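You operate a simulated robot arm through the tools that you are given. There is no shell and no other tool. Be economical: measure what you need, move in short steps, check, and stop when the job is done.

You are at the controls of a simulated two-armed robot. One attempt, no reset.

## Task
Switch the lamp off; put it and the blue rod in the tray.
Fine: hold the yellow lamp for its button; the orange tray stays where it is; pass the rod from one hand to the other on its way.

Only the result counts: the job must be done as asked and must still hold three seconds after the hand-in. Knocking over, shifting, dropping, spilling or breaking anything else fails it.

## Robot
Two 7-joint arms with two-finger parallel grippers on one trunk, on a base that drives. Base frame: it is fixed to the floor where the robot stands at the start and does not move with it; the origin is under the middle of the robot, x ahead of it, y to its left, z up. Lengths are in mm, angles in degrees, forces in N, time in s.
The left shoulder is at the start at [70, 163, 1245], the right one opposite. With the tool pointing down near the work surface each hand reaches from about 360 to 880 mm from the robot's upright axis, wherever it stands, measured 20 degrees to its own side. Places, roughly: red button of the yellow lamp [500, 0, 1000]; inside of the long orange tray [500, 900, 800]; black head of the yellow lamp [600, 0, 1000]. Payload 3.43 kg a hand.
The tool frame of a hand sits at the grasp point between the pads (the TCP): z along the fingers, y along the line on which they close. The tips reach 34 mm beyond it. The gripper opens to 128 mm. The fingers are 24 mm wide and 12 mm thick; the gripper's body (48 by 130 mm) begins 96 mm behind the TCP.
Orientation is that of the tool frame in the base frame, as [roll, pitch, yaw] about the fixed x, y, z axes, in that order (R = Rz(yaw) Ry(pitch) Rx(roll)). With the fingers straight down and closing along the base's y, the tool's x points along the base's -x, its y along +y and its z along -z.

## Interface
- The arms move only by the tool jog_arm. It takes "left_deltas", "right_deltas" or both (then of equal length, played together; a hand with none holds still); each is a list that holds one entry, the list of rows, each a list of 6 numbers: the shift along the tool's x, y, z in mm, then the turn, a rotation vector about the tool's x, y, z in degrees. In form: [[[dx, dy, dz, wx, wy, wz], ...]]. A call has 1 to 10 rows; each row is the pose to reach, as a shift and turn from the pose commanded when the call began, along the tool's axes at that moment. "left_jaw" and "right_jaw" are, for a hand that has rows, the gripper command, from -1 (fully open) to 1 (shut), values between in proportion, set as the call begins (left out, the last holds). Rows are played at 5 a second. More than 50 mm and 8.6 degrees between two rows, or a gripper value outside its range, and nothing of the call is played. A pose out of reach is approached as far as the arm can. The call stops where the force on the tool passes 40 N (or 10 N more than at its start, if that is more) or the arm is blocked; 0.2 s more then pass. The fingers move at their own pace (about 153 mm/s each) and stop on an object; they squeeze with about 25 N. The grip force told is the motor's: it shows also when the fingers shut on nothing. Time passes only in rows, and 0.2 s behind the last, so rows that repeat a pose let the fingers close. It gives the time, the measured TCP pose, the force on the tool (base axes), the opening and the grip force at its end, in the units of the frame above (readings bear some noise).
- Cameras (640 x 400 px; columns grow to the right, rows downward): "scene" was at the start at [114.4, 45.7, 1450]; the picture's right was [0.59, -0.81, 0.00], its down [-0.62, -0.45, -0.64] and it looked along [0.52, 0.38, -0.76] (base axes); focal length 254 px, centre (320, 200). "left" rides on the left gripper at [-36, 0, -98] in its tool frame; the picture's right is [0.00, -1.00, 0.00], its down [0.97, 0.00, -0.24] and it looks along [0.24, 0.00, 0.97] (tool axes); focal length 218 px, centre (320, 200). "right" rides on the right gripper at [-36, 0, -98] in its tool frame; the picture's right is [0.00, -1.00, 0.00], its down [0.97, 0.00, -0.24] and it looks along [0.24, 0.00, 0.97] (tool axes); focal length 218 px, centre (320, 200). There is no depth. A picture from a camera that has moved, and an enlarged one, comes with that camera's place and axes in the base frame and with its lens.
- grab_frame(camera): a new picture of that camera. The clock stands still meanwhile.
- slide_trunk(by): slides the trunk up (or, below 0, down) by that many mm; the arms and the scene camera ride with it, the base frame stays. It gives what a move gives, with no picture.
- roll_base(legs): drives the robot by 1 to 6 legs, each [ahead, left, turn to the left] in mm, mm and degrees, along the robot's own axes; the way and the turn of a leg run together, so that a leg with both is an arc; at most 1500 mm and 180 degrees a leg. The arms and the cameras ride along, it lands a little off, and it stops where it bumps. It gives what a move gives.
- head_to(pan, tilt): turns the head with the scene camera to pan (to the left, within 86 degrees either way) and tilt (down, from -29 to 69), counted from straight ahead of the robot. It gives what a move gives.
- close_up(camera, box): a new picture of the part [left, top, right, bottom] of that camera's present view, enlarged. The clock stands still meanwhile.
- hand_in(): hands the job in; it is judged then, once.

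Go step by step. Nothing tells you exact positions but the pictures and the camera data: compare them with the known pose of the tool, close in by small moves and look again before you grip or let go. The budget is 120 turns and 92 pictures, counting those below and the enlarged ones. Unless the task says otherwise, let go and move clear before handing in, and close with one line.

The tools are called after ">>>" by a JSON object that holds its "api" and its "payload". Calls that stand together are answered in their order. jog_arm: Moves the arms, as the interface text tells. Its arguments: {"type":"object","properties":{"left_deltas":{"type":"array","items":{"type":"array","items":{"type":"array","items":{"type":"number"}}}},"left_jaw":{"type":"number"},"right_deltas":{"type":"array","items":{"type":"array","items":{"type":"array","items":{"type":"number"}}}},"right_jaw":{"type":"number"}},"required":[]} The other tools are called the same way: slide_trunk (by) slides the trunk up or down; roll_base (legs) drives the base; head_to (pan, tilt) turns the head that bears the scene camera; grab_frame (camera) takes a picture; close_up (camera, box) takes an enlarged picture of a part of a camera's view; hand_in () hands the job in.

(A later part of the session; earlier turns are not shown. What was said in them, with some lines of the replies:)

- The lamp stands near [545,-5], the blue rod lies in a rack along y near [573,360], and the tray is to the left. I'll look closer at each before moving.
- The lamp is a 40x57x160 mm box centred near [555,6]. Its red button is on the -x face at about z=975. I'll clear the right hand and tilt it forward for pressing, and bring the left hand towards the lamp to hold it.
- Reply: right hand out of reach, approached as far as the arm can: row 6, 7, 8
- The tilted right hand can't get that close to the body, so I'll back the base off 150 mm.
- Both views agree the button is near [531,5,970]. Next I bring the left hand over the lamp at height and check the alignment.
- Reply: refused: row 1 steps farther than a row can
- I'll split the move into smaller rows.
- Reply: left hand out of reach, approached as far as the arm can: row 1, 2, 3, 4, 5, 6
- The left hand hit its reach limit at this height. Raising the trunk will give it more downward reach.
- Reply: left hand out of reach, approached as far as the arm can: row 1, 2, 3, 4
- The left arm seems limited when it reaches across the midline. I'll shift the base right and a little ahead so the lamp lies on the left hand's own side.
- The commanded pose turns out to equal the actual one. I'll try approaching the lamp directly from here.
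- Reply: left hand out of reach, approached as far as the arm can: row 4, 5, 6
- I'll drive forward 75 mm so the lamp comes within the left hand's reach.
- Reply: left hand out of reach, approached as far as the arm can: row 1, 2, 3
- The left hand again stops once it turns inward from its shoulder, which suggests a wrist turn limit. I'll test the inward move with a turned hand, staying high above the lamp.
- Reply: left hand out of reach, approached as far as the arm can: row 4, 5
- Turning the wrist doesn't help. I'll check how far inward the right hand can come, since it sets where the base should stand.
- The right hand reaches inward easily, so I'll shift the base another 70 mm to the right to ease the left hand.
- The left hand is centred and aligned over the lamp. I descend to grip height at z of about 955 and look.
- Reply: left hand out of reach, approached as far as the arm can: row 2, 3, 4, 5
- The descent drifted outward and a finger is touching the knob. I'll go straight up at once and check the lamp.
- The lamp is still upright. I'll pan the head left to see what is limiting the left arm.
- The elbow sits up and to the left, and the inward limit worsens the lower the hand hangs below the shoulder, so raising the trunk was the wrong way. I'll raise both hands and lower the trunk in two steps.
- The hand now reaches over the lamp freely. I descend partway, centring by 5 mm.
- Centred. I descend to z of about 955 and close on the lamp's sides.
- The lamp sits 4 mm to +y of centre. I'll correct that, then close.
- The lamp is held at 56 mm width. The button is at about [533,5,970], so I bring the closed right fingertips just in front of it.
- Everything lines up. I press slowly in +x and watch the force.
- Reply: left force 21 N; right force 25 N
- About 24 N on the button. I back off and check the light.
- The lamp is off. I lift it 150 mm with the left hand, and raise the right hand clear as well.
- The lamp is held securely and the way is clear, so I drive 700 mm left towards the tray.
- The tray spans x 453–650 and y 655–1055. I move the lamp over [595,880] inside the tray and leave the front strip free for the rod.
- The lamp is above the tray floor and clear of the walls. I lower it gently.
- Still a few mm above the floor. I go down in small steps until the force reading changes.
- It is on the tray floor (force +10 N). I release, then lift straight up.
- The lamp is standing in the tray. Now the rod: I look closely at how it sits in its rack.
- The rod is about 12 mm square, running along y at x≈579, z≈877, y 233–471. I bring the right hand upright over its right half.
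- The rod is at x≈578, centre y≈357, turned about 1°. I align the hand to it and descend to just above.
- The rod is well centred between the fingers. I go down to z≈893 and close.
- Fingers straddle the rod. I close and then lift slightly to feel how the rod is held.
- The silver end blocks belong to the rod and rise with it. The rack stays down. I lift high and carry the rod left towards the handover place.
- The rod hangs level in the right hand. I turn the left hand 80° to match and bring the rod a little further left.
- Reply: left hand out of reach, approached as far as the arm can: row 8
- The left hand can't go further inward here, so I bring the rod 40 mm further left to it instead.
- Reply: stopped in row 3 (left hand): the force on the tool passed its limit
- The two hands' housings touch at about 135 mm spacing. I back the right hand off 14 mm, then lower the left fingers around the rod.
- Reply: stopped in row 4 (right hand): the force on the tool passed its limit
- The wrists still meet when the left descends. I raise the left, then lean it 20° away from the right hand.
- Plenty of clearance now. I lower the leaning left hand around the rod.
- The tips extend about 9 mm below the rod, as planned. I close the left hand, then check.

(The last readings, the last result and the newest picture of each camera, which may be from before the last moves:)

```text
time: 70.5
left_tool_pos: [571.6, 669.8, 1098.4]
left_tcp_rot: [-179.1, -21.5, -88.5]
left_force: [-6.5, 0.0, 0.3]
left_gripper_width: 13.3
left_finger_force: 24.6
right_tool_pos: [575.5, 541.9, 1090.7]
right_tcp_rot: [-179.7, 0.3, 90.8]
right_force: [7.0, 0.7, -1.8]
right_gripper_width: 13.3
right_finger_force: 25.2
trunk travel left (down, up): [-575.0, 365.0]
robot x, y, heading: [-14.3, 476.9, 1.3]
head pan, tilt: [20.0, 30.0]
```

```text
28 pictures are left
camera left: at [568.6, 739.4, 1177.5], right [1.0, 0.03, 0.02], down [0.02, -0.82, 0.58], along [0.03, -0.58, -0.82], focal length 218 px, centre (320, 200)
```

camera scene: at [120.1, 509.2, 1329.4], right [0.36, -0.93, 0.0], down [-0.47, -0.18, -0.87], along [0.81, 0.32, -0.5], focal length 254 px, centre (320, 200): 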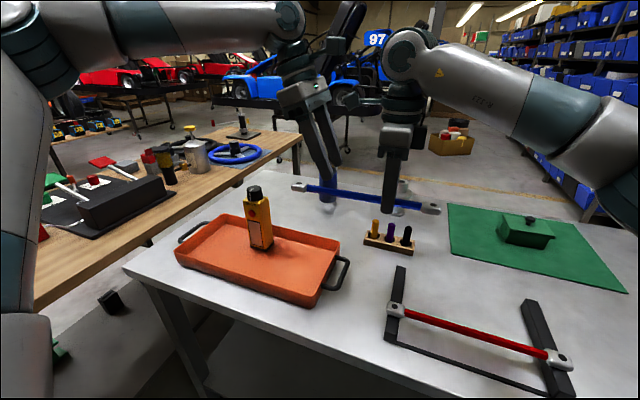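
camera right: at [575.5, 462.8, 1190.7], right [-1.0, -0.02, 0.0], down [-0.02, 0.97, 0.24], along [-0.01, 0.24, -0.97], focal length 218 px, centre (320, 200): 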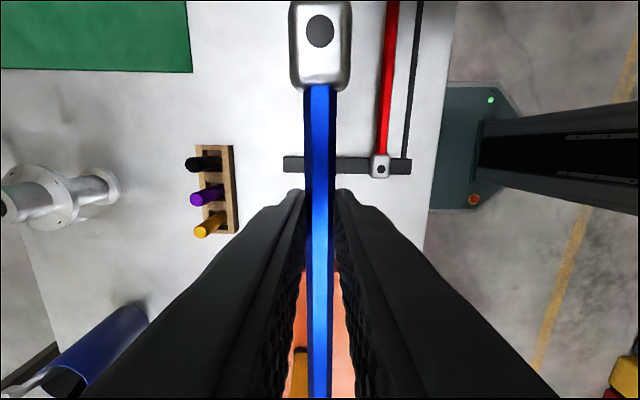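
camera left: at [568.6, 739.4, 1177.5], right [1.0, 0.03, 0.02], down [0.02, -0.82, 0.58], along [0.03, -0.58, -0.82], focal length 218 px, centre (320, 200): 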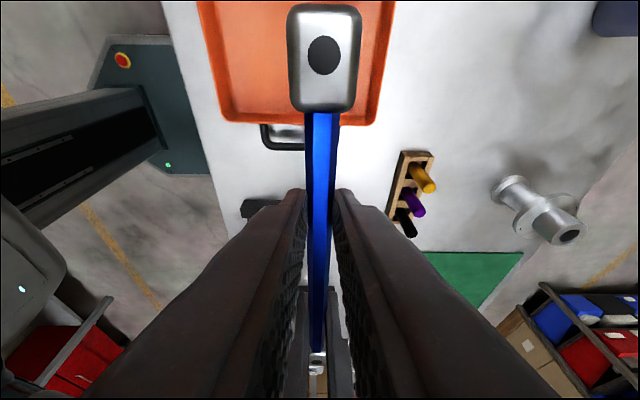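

Both hands hold the rod at 13 mm. I open the right hand partway and withdraw it upward.

>>> {"api": "jog_arm", "payload": {"right_deltas": [[[0, 0, 0, 0, 0, 0], [0, 0, 0, 0, 0, 0], [0, 0, 0, 0, 0, 0]]], "right_jaw": 0.06}}

>>> {"api": "jog_arm", "payload": {"right_deltas": [[[0, 0, -20, 0, 0, 0], [-15, 0, -45, 0, 0, 0], [-45, 0, -70, 0, 0, 0], [-90, 0, -70, 0, 0, 0], [-130, 0, -70, 0, 0, 0]]]}}

>>> {"api": "grab_frame", "payload": {"camera": "scene"}}

>>> {"api": "grab_frame", "payload": {"camera": "left"}}

```text
time: 71.3
left_tool_pos: [572.1, 671.4, 1097.2]
left_tcp_rot: [-178.9, -21.4, -88.4]
left_force: [0.4, -0.3, -0.2]
left_gripper_width: 13.2
left_finger_force: 25.2
right_tool_pos: [573.7, 542.3, 1089.5]
right_tcp_rot: [-179.5, 0.4, 90.8]
right_force: [-0.1, 0.3, 0.1]
right_gripper_width: 60.2
right_finger_force: 0.0
trunk travel left (down, up): [-575.0, 365.0]
robot x, y, heading: [-17.3, 477.2, 1.6]
head pan, tilt: [20.0, 30.0]
```

```text
time: 72.5
left_tool_pos: [572.9, 670.2, 1097.9]
left_tcp_rot: [-178.9, -21.3, -88.3]
left_force: [0.1, 0.4, -0.5]
left_gripper_width: 13.2
left_finger_force: 24.9
right_tool_pos: [575.4, 409.9, 1160.6]
right_tcp_rot: [-179.6, 0.4, 90.9]
right_force: [0.0, -0.3, 0.1]
right_gripper_width: 60.3
right_finger_force: 0.1
trunk travel left (down, up): [-575.0, 365.0]
robot x, y, heading: [-15.9, 477.0, 1.6]
head pan, tilt: [20.0, 30.0]
```

```text
27 pictures are left
camera scene: at [119.8, 509.1, 1329.5], right [0.36, -0.93, 0.0], down [-0.47, -0.18, -0.87], along [0.81, 0.32, -0.5], focal length 254 px, centre (320, 200)
```

scene: 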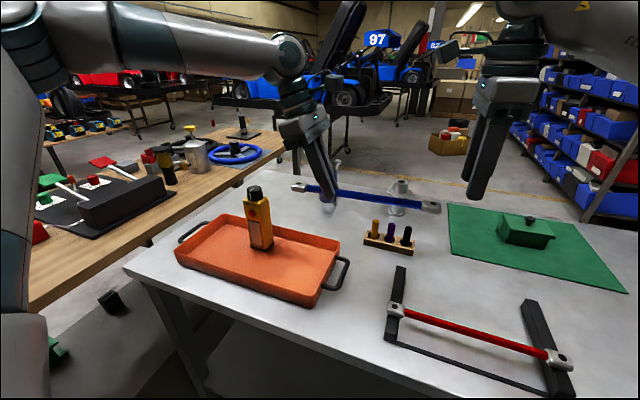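

```text
26 pictures are left
camera left: at [568.4, 738.5, 1178.1], right [1.0, 0.03, 0.02], down [0.02, -0.82, 0.58], along [0.03, -0.58, -0.82], focal length 218 px, centre (320, 200)
```

left: 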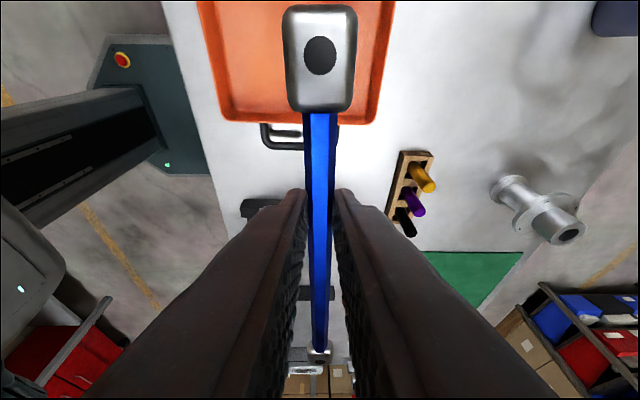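

The handover worked and the rod hangs level in the left hand. I carry it over the tray's front strip, staying above lamp height.

>>> {"api": "jog_arm", "payload": {"left_deltas": [[[0, 36, 0, 0, 0, 0], [0, 73, 0, 0, 0, 0], [-40.3, 72, -15.7, 0, 0, 0], [-80.7, 70.6, -31.3, 0, 0, 0], [-121, 69.4, -47, 0, 0, 0], [-161, 68.2, -62.7, 0, 0, 0], [-202, 67, -78.3, 0, 0, 0], [-242, 66, -94, 0, 0, 0]]]}}

>>> {"api": "head_to", "payload": {"pan": 40, "tilt": 40}}

>>> {"api": "grab_frame", "payload": {"camera": "scene"}}

>>> {"api": "grab_frame", "payload": {"camera": "left"}}

```text
time: 74.3
left_tool_pos: [497.0, 928.9, 1097.5]
left_tcp_rot: [-179.0, -21.3, -88.4]
left_force: [-0.2, 0.1, -0.1]
left_gripper_width: 13.4
left_finger_force: 25.5
right_tool_pos: [575.9, 413.0, 1159.3]
right_tcp_rot: [-179.5, 0.5, 90.8]
right_force: [-0.7, 0.1, 0.1]
right_gripper_width: 60.2
right_finger_force: 0.1
trunk travel left (down, up): [-575.0, 365.0]
robot x, y, heading: [-17.9, 476.0, 1.7]
head pan, tilt: [20.0, 30.0]
```

```text
time: 75.1
left_tool_pos: [496.9, 927.3, 1095.6]
left_tcp_rot: [-179.0, -21.5, -88.4]
left_force: [-0.6, -0.3, 0.5]
left_gripper_width: 13.5
left_finger_force: 25.1
right_tool_pos: [576.3, 411.3, 1160.0]
right_tcp_rot: [-179.6, 0.4, 90.7]
right_force: [0.1, 0.5, 0.3]
right_gripper_width: 60.2
right_finger_force: 0.0
trunk travel left (down, up): [-575.0, 365.0]
robot x, y, heading: [-16.1, 473.5, 1.5]
head pan, tilt: [40.0, 40.0]
```

```text
25 pictures are left
camera scene: at [99.9, 533.5, 1314.0], right [0.66, -0.75, 0.0], down [-0.48, -0.42, -0.77], along [0.58, 0.51, -0.64], focal length 254 px, centre (320, 200)
```

scene: 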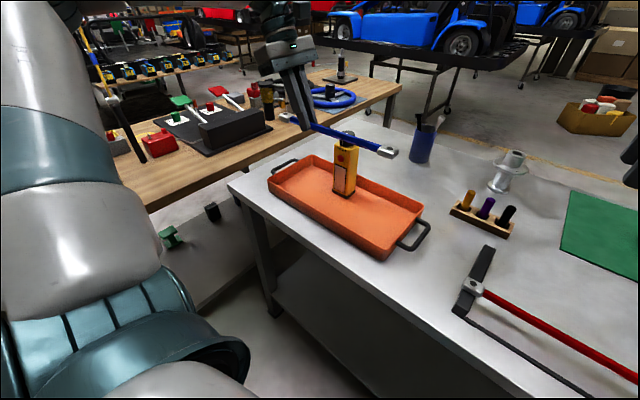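

```text
24 pictures are left
camera left: at [494.0, 995.4, 1176.2], right [1.0, 0.03, 0.02], down [0.02, -0.82, 0.58], along [0.03, -0.58, -0.82], focal length 218 px, centre (320, 200)
```

left: 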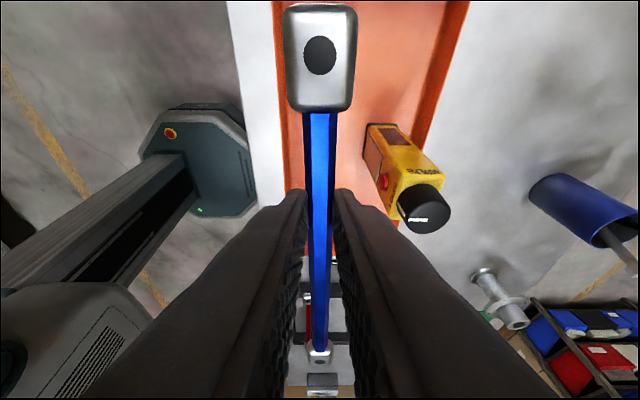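

The rod spans y≈699–1010 at x≈497, which is inside the tray. I lower it most of the way.

>>> {"api": "jog_arm", "payload": {"left_deltas": [[[-14, 0, 36, 0, 0, 0], [-28, 0, 73, 0, 0, 0], [-43, 0, 109, 0, 0, 0], [-57, 0, 145, 0, 0, 0], [-69, 0, 176, 0, 0, 0]]]}}

>>> {"api": "close_up", "payload": {"camera": "scene", "box": [250, 120, 450, 245]}}

>>> {"api": "grab_frame", "payload": {"camera": "left"}}

```text
time: 76.3
left_tool_pos: [500.9, 926.9, 904.0]
left_tcp_rot: [-178.9, -21.4, -88.5]
left_force: [-0.2, 0.5, -0.4]
left_gripper_width: 13.5
left_finger_force: 24.8
right_tool_pos: [577.0, 411.6, 1160.2]
right_tcp_rot: [-179.7, 0.5, 90.8]
right_force: [-0.5, -0.3, -1.0]
right_gripper_width: 60.2
right_finger_force: 0.0
trunk travel left (down, up): [-575.0, 365.0]
robot x, y, heading: [-16.9, 473.8, 1.5]
head pan, tilt: [40.0, 40.0]
```

```text
3.20 times, centred on (350, 182) of scene
camera zoom: at [100.7, 534.0, 1313.9], right [0.66, -0.75, 0.0], down [-0.48, -0.43, -0.77], along [0.57, 0.51, -0.64], focal length 814 px, centre (224, 256)
```

zoom: 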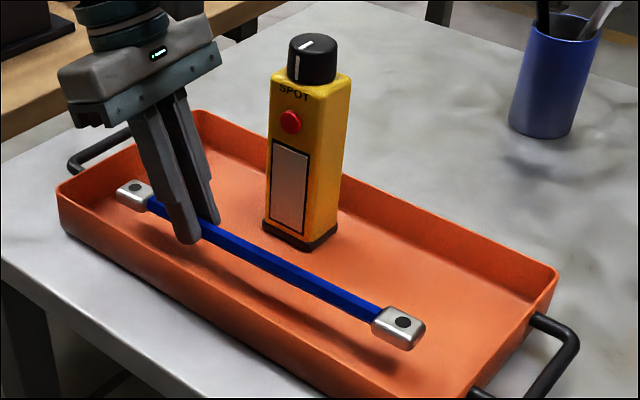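

```text
22 pictures are left
camera left: at [498.0, 996.7, 983.2], right [1.0, 0.03, 0.02], down [0.02, -0.82, 0.58], along [0.03, -0.58, -0.82], focal length 218 px, centre (320, 200)
```

left: 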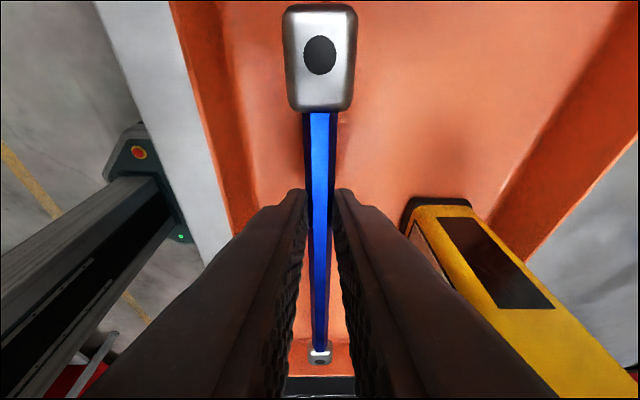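

The rod is inside the walls, 20-odd mm above the floor. I lower it in small steps and watch the force.

>>> {"api": "jog_arm", "payload": {"left_deltas": [[[-2.9, 0, 7.4, 0, 0, 0], [-5.1, 0, 13, 0, 0, 0], [-6.2, 0, 15.8, 0, 0, 0]]]}}

>>> {"api": "close_up", "payload": {"camera": "scene", "box": [270, 160, 400, 241]}}

```text
time: 77.1
left_tool_pos: [501.2, 927.8, 889.8]
left_tcp_rot: [-179.0, -21.3, -88.4]
left_force: [-0.1, -1.0, 0.6]
left_gripper_width: 13.5
left_finger_force: 25.3
right_tool_pos: [575.1, 411.2, 1161.3]
right_tcp_rot: [-179.6, 0.4, 90.7]
right_force: [-0.1, -0.8, 0.2]
right_gripper_width: 59.9
right_finger_force: 0.1
trunk travel left (down, up): [-575.0, 365.0]
robot x, y, heading: [-16.7, 479.6, 1.2]
head pan, tilt: [40.0, 40.0]
```

```text
4.92 times, centred on (335, 200) of scene
camera zoom: at [99.8, 533.6, 1314.0], right [0.66, -0.75, 0.0], down [-0.48, -0.42, -0.77], along [0.57, 0.51, -0.64], focal length 1253 px, centre (246, 198)
```

zoom: 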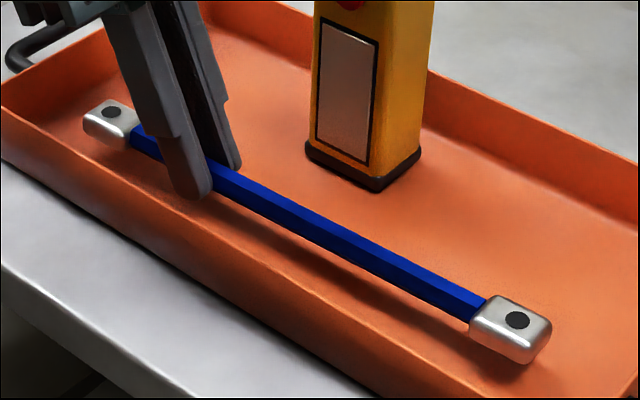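

>>> {"api": "jog_arm", "payload": {"left_deltas": [[[-0.9, 0, 2.3, 0, 0, 0], [-1.6, 0, 4.2, 0, 0, 0], [-2.2, 0, 5.6, 0, 0, 0]]]}}

>>> {"api": "close_up", "payload": {"camera": "scene", "box": [270, 160, 400, 241]}}

```text
time: 77.9
left_tool_pos: [502.5, 927.0, 885.8]
left_tcp_rot: [-179.0, -21.4, -88.3]
left_force: [-0.6, -0.1, -0.3]
left_gripper_width: 13.4
left_finger_force: 25.2
right_tool_pos: [575.3, 411.0, 1159.8]
right_tcp_rot: [-179.7, 0.4, 90.8]
right_force: [0.9, 0.3, 0.1]
right_gripper_width: 60.2
right_finger_force: 0.2
trunk travel left (down, up): [-575.0, 365.0]
robot x, y, heading: [-20.0, 478.2, 1.1]
head pan, tilt: [40.0, 40.0]
```

```text
4.92 times, centred on (335, 200) of scene
camera zoom: at [99.8, 533.7, 1314.0], right [0.66, -0.75, 0.0], down [-0.48, -0.42, -0.77], along [0.57, 0.51, -0.64], focal length 1253 px, centre (246, 198)
```

zoom: 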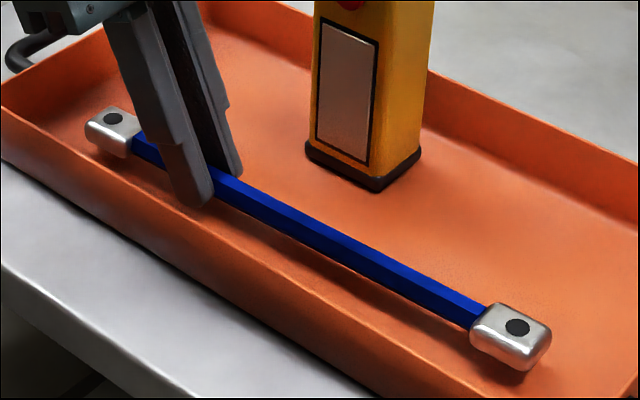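

>>> {"api": "jog_arm", "payload": {"left_deltas": [[[-0.7, 0, 1.8, 0, 0, 0], [-1.1, 0, 2.8, 0, 0, 0], [-1.5, 0, 3.7, 0, 0, 0], [-1.8, 0, 4.7, 0, 0, 0]]]}}

>>> {"api": "close_up", "payload": {"camera": "scene", "box": [270, 160, 400, 241]}}

```text
time: 78.9
left_tool_pos: [501.7, 926.3, 880.8]
left_tcp_rot: [-178.9, -21.5, -88.4]
left_force: [-0.8, 2.3, 5.6]
left_gripper_width: 13.4
left_finger_force: 25.4
right_tool_pos: [574.0, 411.2, 1161.4]
right_tcp_rot: [-179.6, 0.4, 90.8]
right_force: [-0.1, 0.8, -0.3]
right_gripper_width: 60.4
right_finger_force: 0.1
trunk travel left (down, up): [-575.0, 365.0]
robot x, y, heading: [-14.2, 476.2, 1.2]
head pan, tilt: [40.0, 40.0]
```

```text
4.92 times, centred on (335, 200) of scene
camera zoom: at [99.3, 533.4, 1314.2], right [0.66, -0.75, 0.0], down [-0.48, -0.42, -0.77], along [0.57, 0.51, -0.64], focal length 1253 px, centre (246, 198)
```

zoom: 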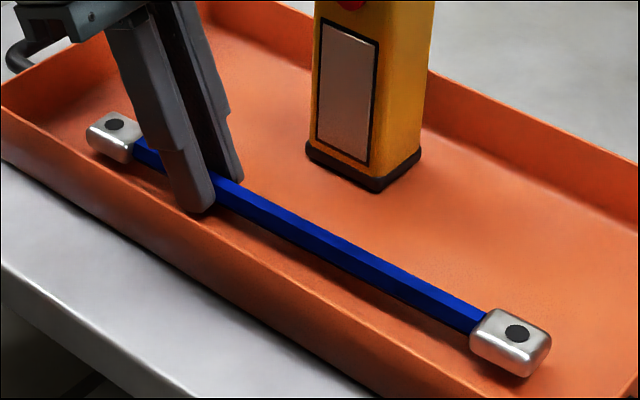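

Contact felt (+6 N). I open just a little, to stay clear of the front wall, and withdraw along the fingers.

>>> {"api": "jog_arm", "payload": {"left_deltas": [[[0, 0, 0, 0, 0, 0], [0, 0, 0, 0, 0, 0], [0, 0, 0, 0, 0, 0]]], "left_jaw": 0.53}}

>>> {"api": "close_up", "payload": {"camera": "scene", "box": [270, 160, 400, 241]}}

>>> {"api": "grab_frame", "payload": {"camera": "left"}}

```text
time: 79.7
left_tool_pos: [502.6, 926.6, 880.3]
left_tcp_rot: [-178.9, -21.4, -88.5]
left_force: [3.0, 1.5, 10.6]
left_gripper_width: 28.1
left_finger_force: 0.0
right_tool_pos: [574.3, 411.2, 1160.3]
right_tcp_rot: [-179.6, 0.5, 90.8]
right_force: [-0.1, -0.5, -0.5]
right_gripper_width: 59.9
right_finger_force: 0.0
trunk travel left (down, up): [-575.0, 365.0]
robot x, y, heading: [-18.5, 475.1, 1.5]
head pan, tilt: [40.0, 40.0]
```

```text
4.92 times, centred on (335, 200) of scene
camera zoom: at [99.3, 532.9, 1314.2], right [0.66, -0.75, 0.0], down [-0.48, -0.42, -0.77], along [0.58, 0.51, -0.64], focal length 1253 px, centre (246, 198)
```

zoom: 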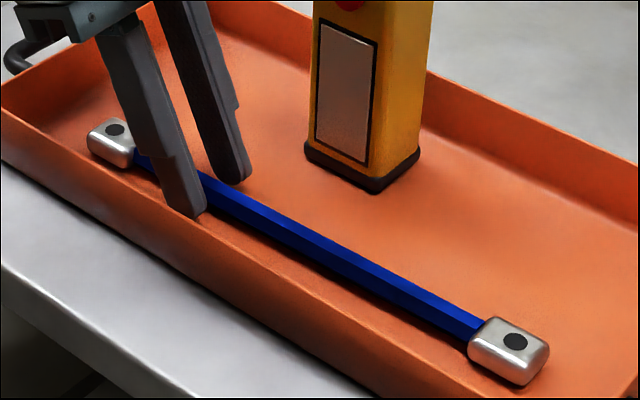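

```text
17 pictures are left
camera left: at [498.4, 995.2, 959.9], right [1.0, 0.03, 0.02], down [0.02, -0.82, 0.58], along [0.03, -0.58, -0.82], focal length 218 px, centre (320, 200)
```

left: 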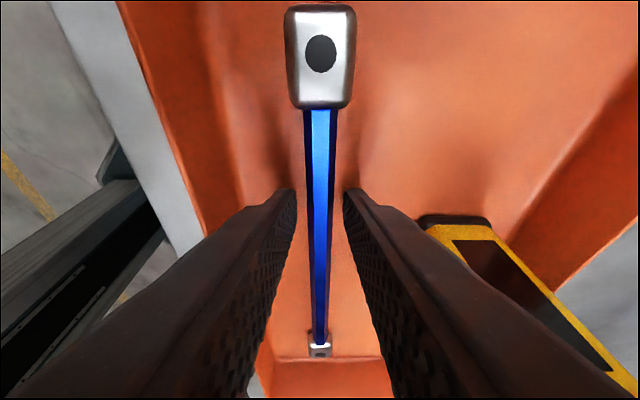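

The rod lies on the tray floor and is free. I withdraw the left hand along its fingers, upward.

>>> {"api": "jog_arm", "payload": {"left_deltas": [[[0, 0, -15, 0, 0, 0], [0, 0, -40, 0, 0, 0], [0, 0, -80, 0, 0, 0], [0, 0, -120, 0, 0, 0], [0, 0, -160, 0, 0, 0], [0, 0, -200, 0, 0, 0]]]}}

>>> {"api": "grab_frame", "payload": {"camera": "scene"}}

>>> {"api": "close_up", "payload": {"camera": "scene", "box": [250, 120, 450, 245]}}

```text
time: 81.1
left_tool_pos: [494.1, 1005.8, 1064.3]
left_tcp_rot: [-179.0, -21.4, -88.5]
left_force: [-0.1, 0.5, 0.3]
left_gripper_width: 30.2
left_finger_force: 0.1
right_tool_pos: [573.7, 410.7, 1160.7]
right_tcp_rot: [-179.7, 0.4, 90.8]
right_force: [-0.4, -0.5, 0.0]
right_gripper_width: 60.4
right_finger_force: 0.1
trunk travel left (down, up): [-575.0, 365.0]
robot x, y, heading: [-14.2, 474.2, 1.8]
head pan, tilt: [40.0, 40.0]
```

```text
16 pictures are left
camera scene: at [99.2, 533.2, 1314.0], right [0.66, -0.75, 0.0], down [-0.48, -0.42, -0.77], along [0.58, 0.51, -0.64], focal length 254 px, centre (320, 200)
```

scene: 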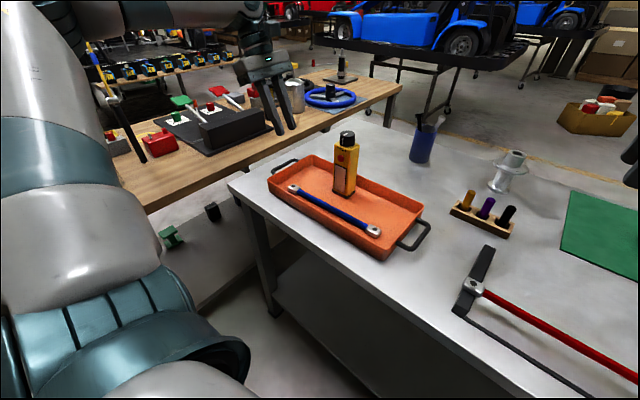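

```text
3.20 times, centred on (350, 182) of scene
camera zoom: at [99.2, 533.2, 1314.0], right [0.66, -0.75, 0.0], down [-0.48, -0.42, -0.77], along [0.58, 0.51, -0.64], focal length 814 px, centre (224, 256)
```

zoom: 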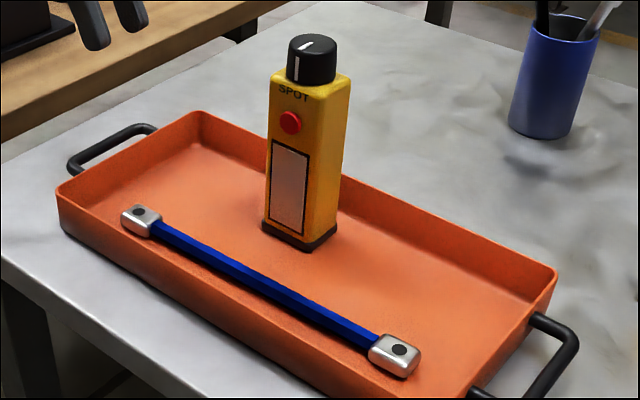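

The lamp is off and standing in the tray, the rod lies flat beside it, and both hands are clear. I hand in.

>>> {"api": "hand_in", "payload": {}}

```text
The job is handed in.
```

The lamp is off and standing in the orange tray, with the blue rod lying beside it after being passed from the right hand to the left. The last pictures show the tray in place and nothing knocked over or shifted; while I was lining up to hold the lamp, a left-hand finger briefly touched its knob, but it stayed upright.
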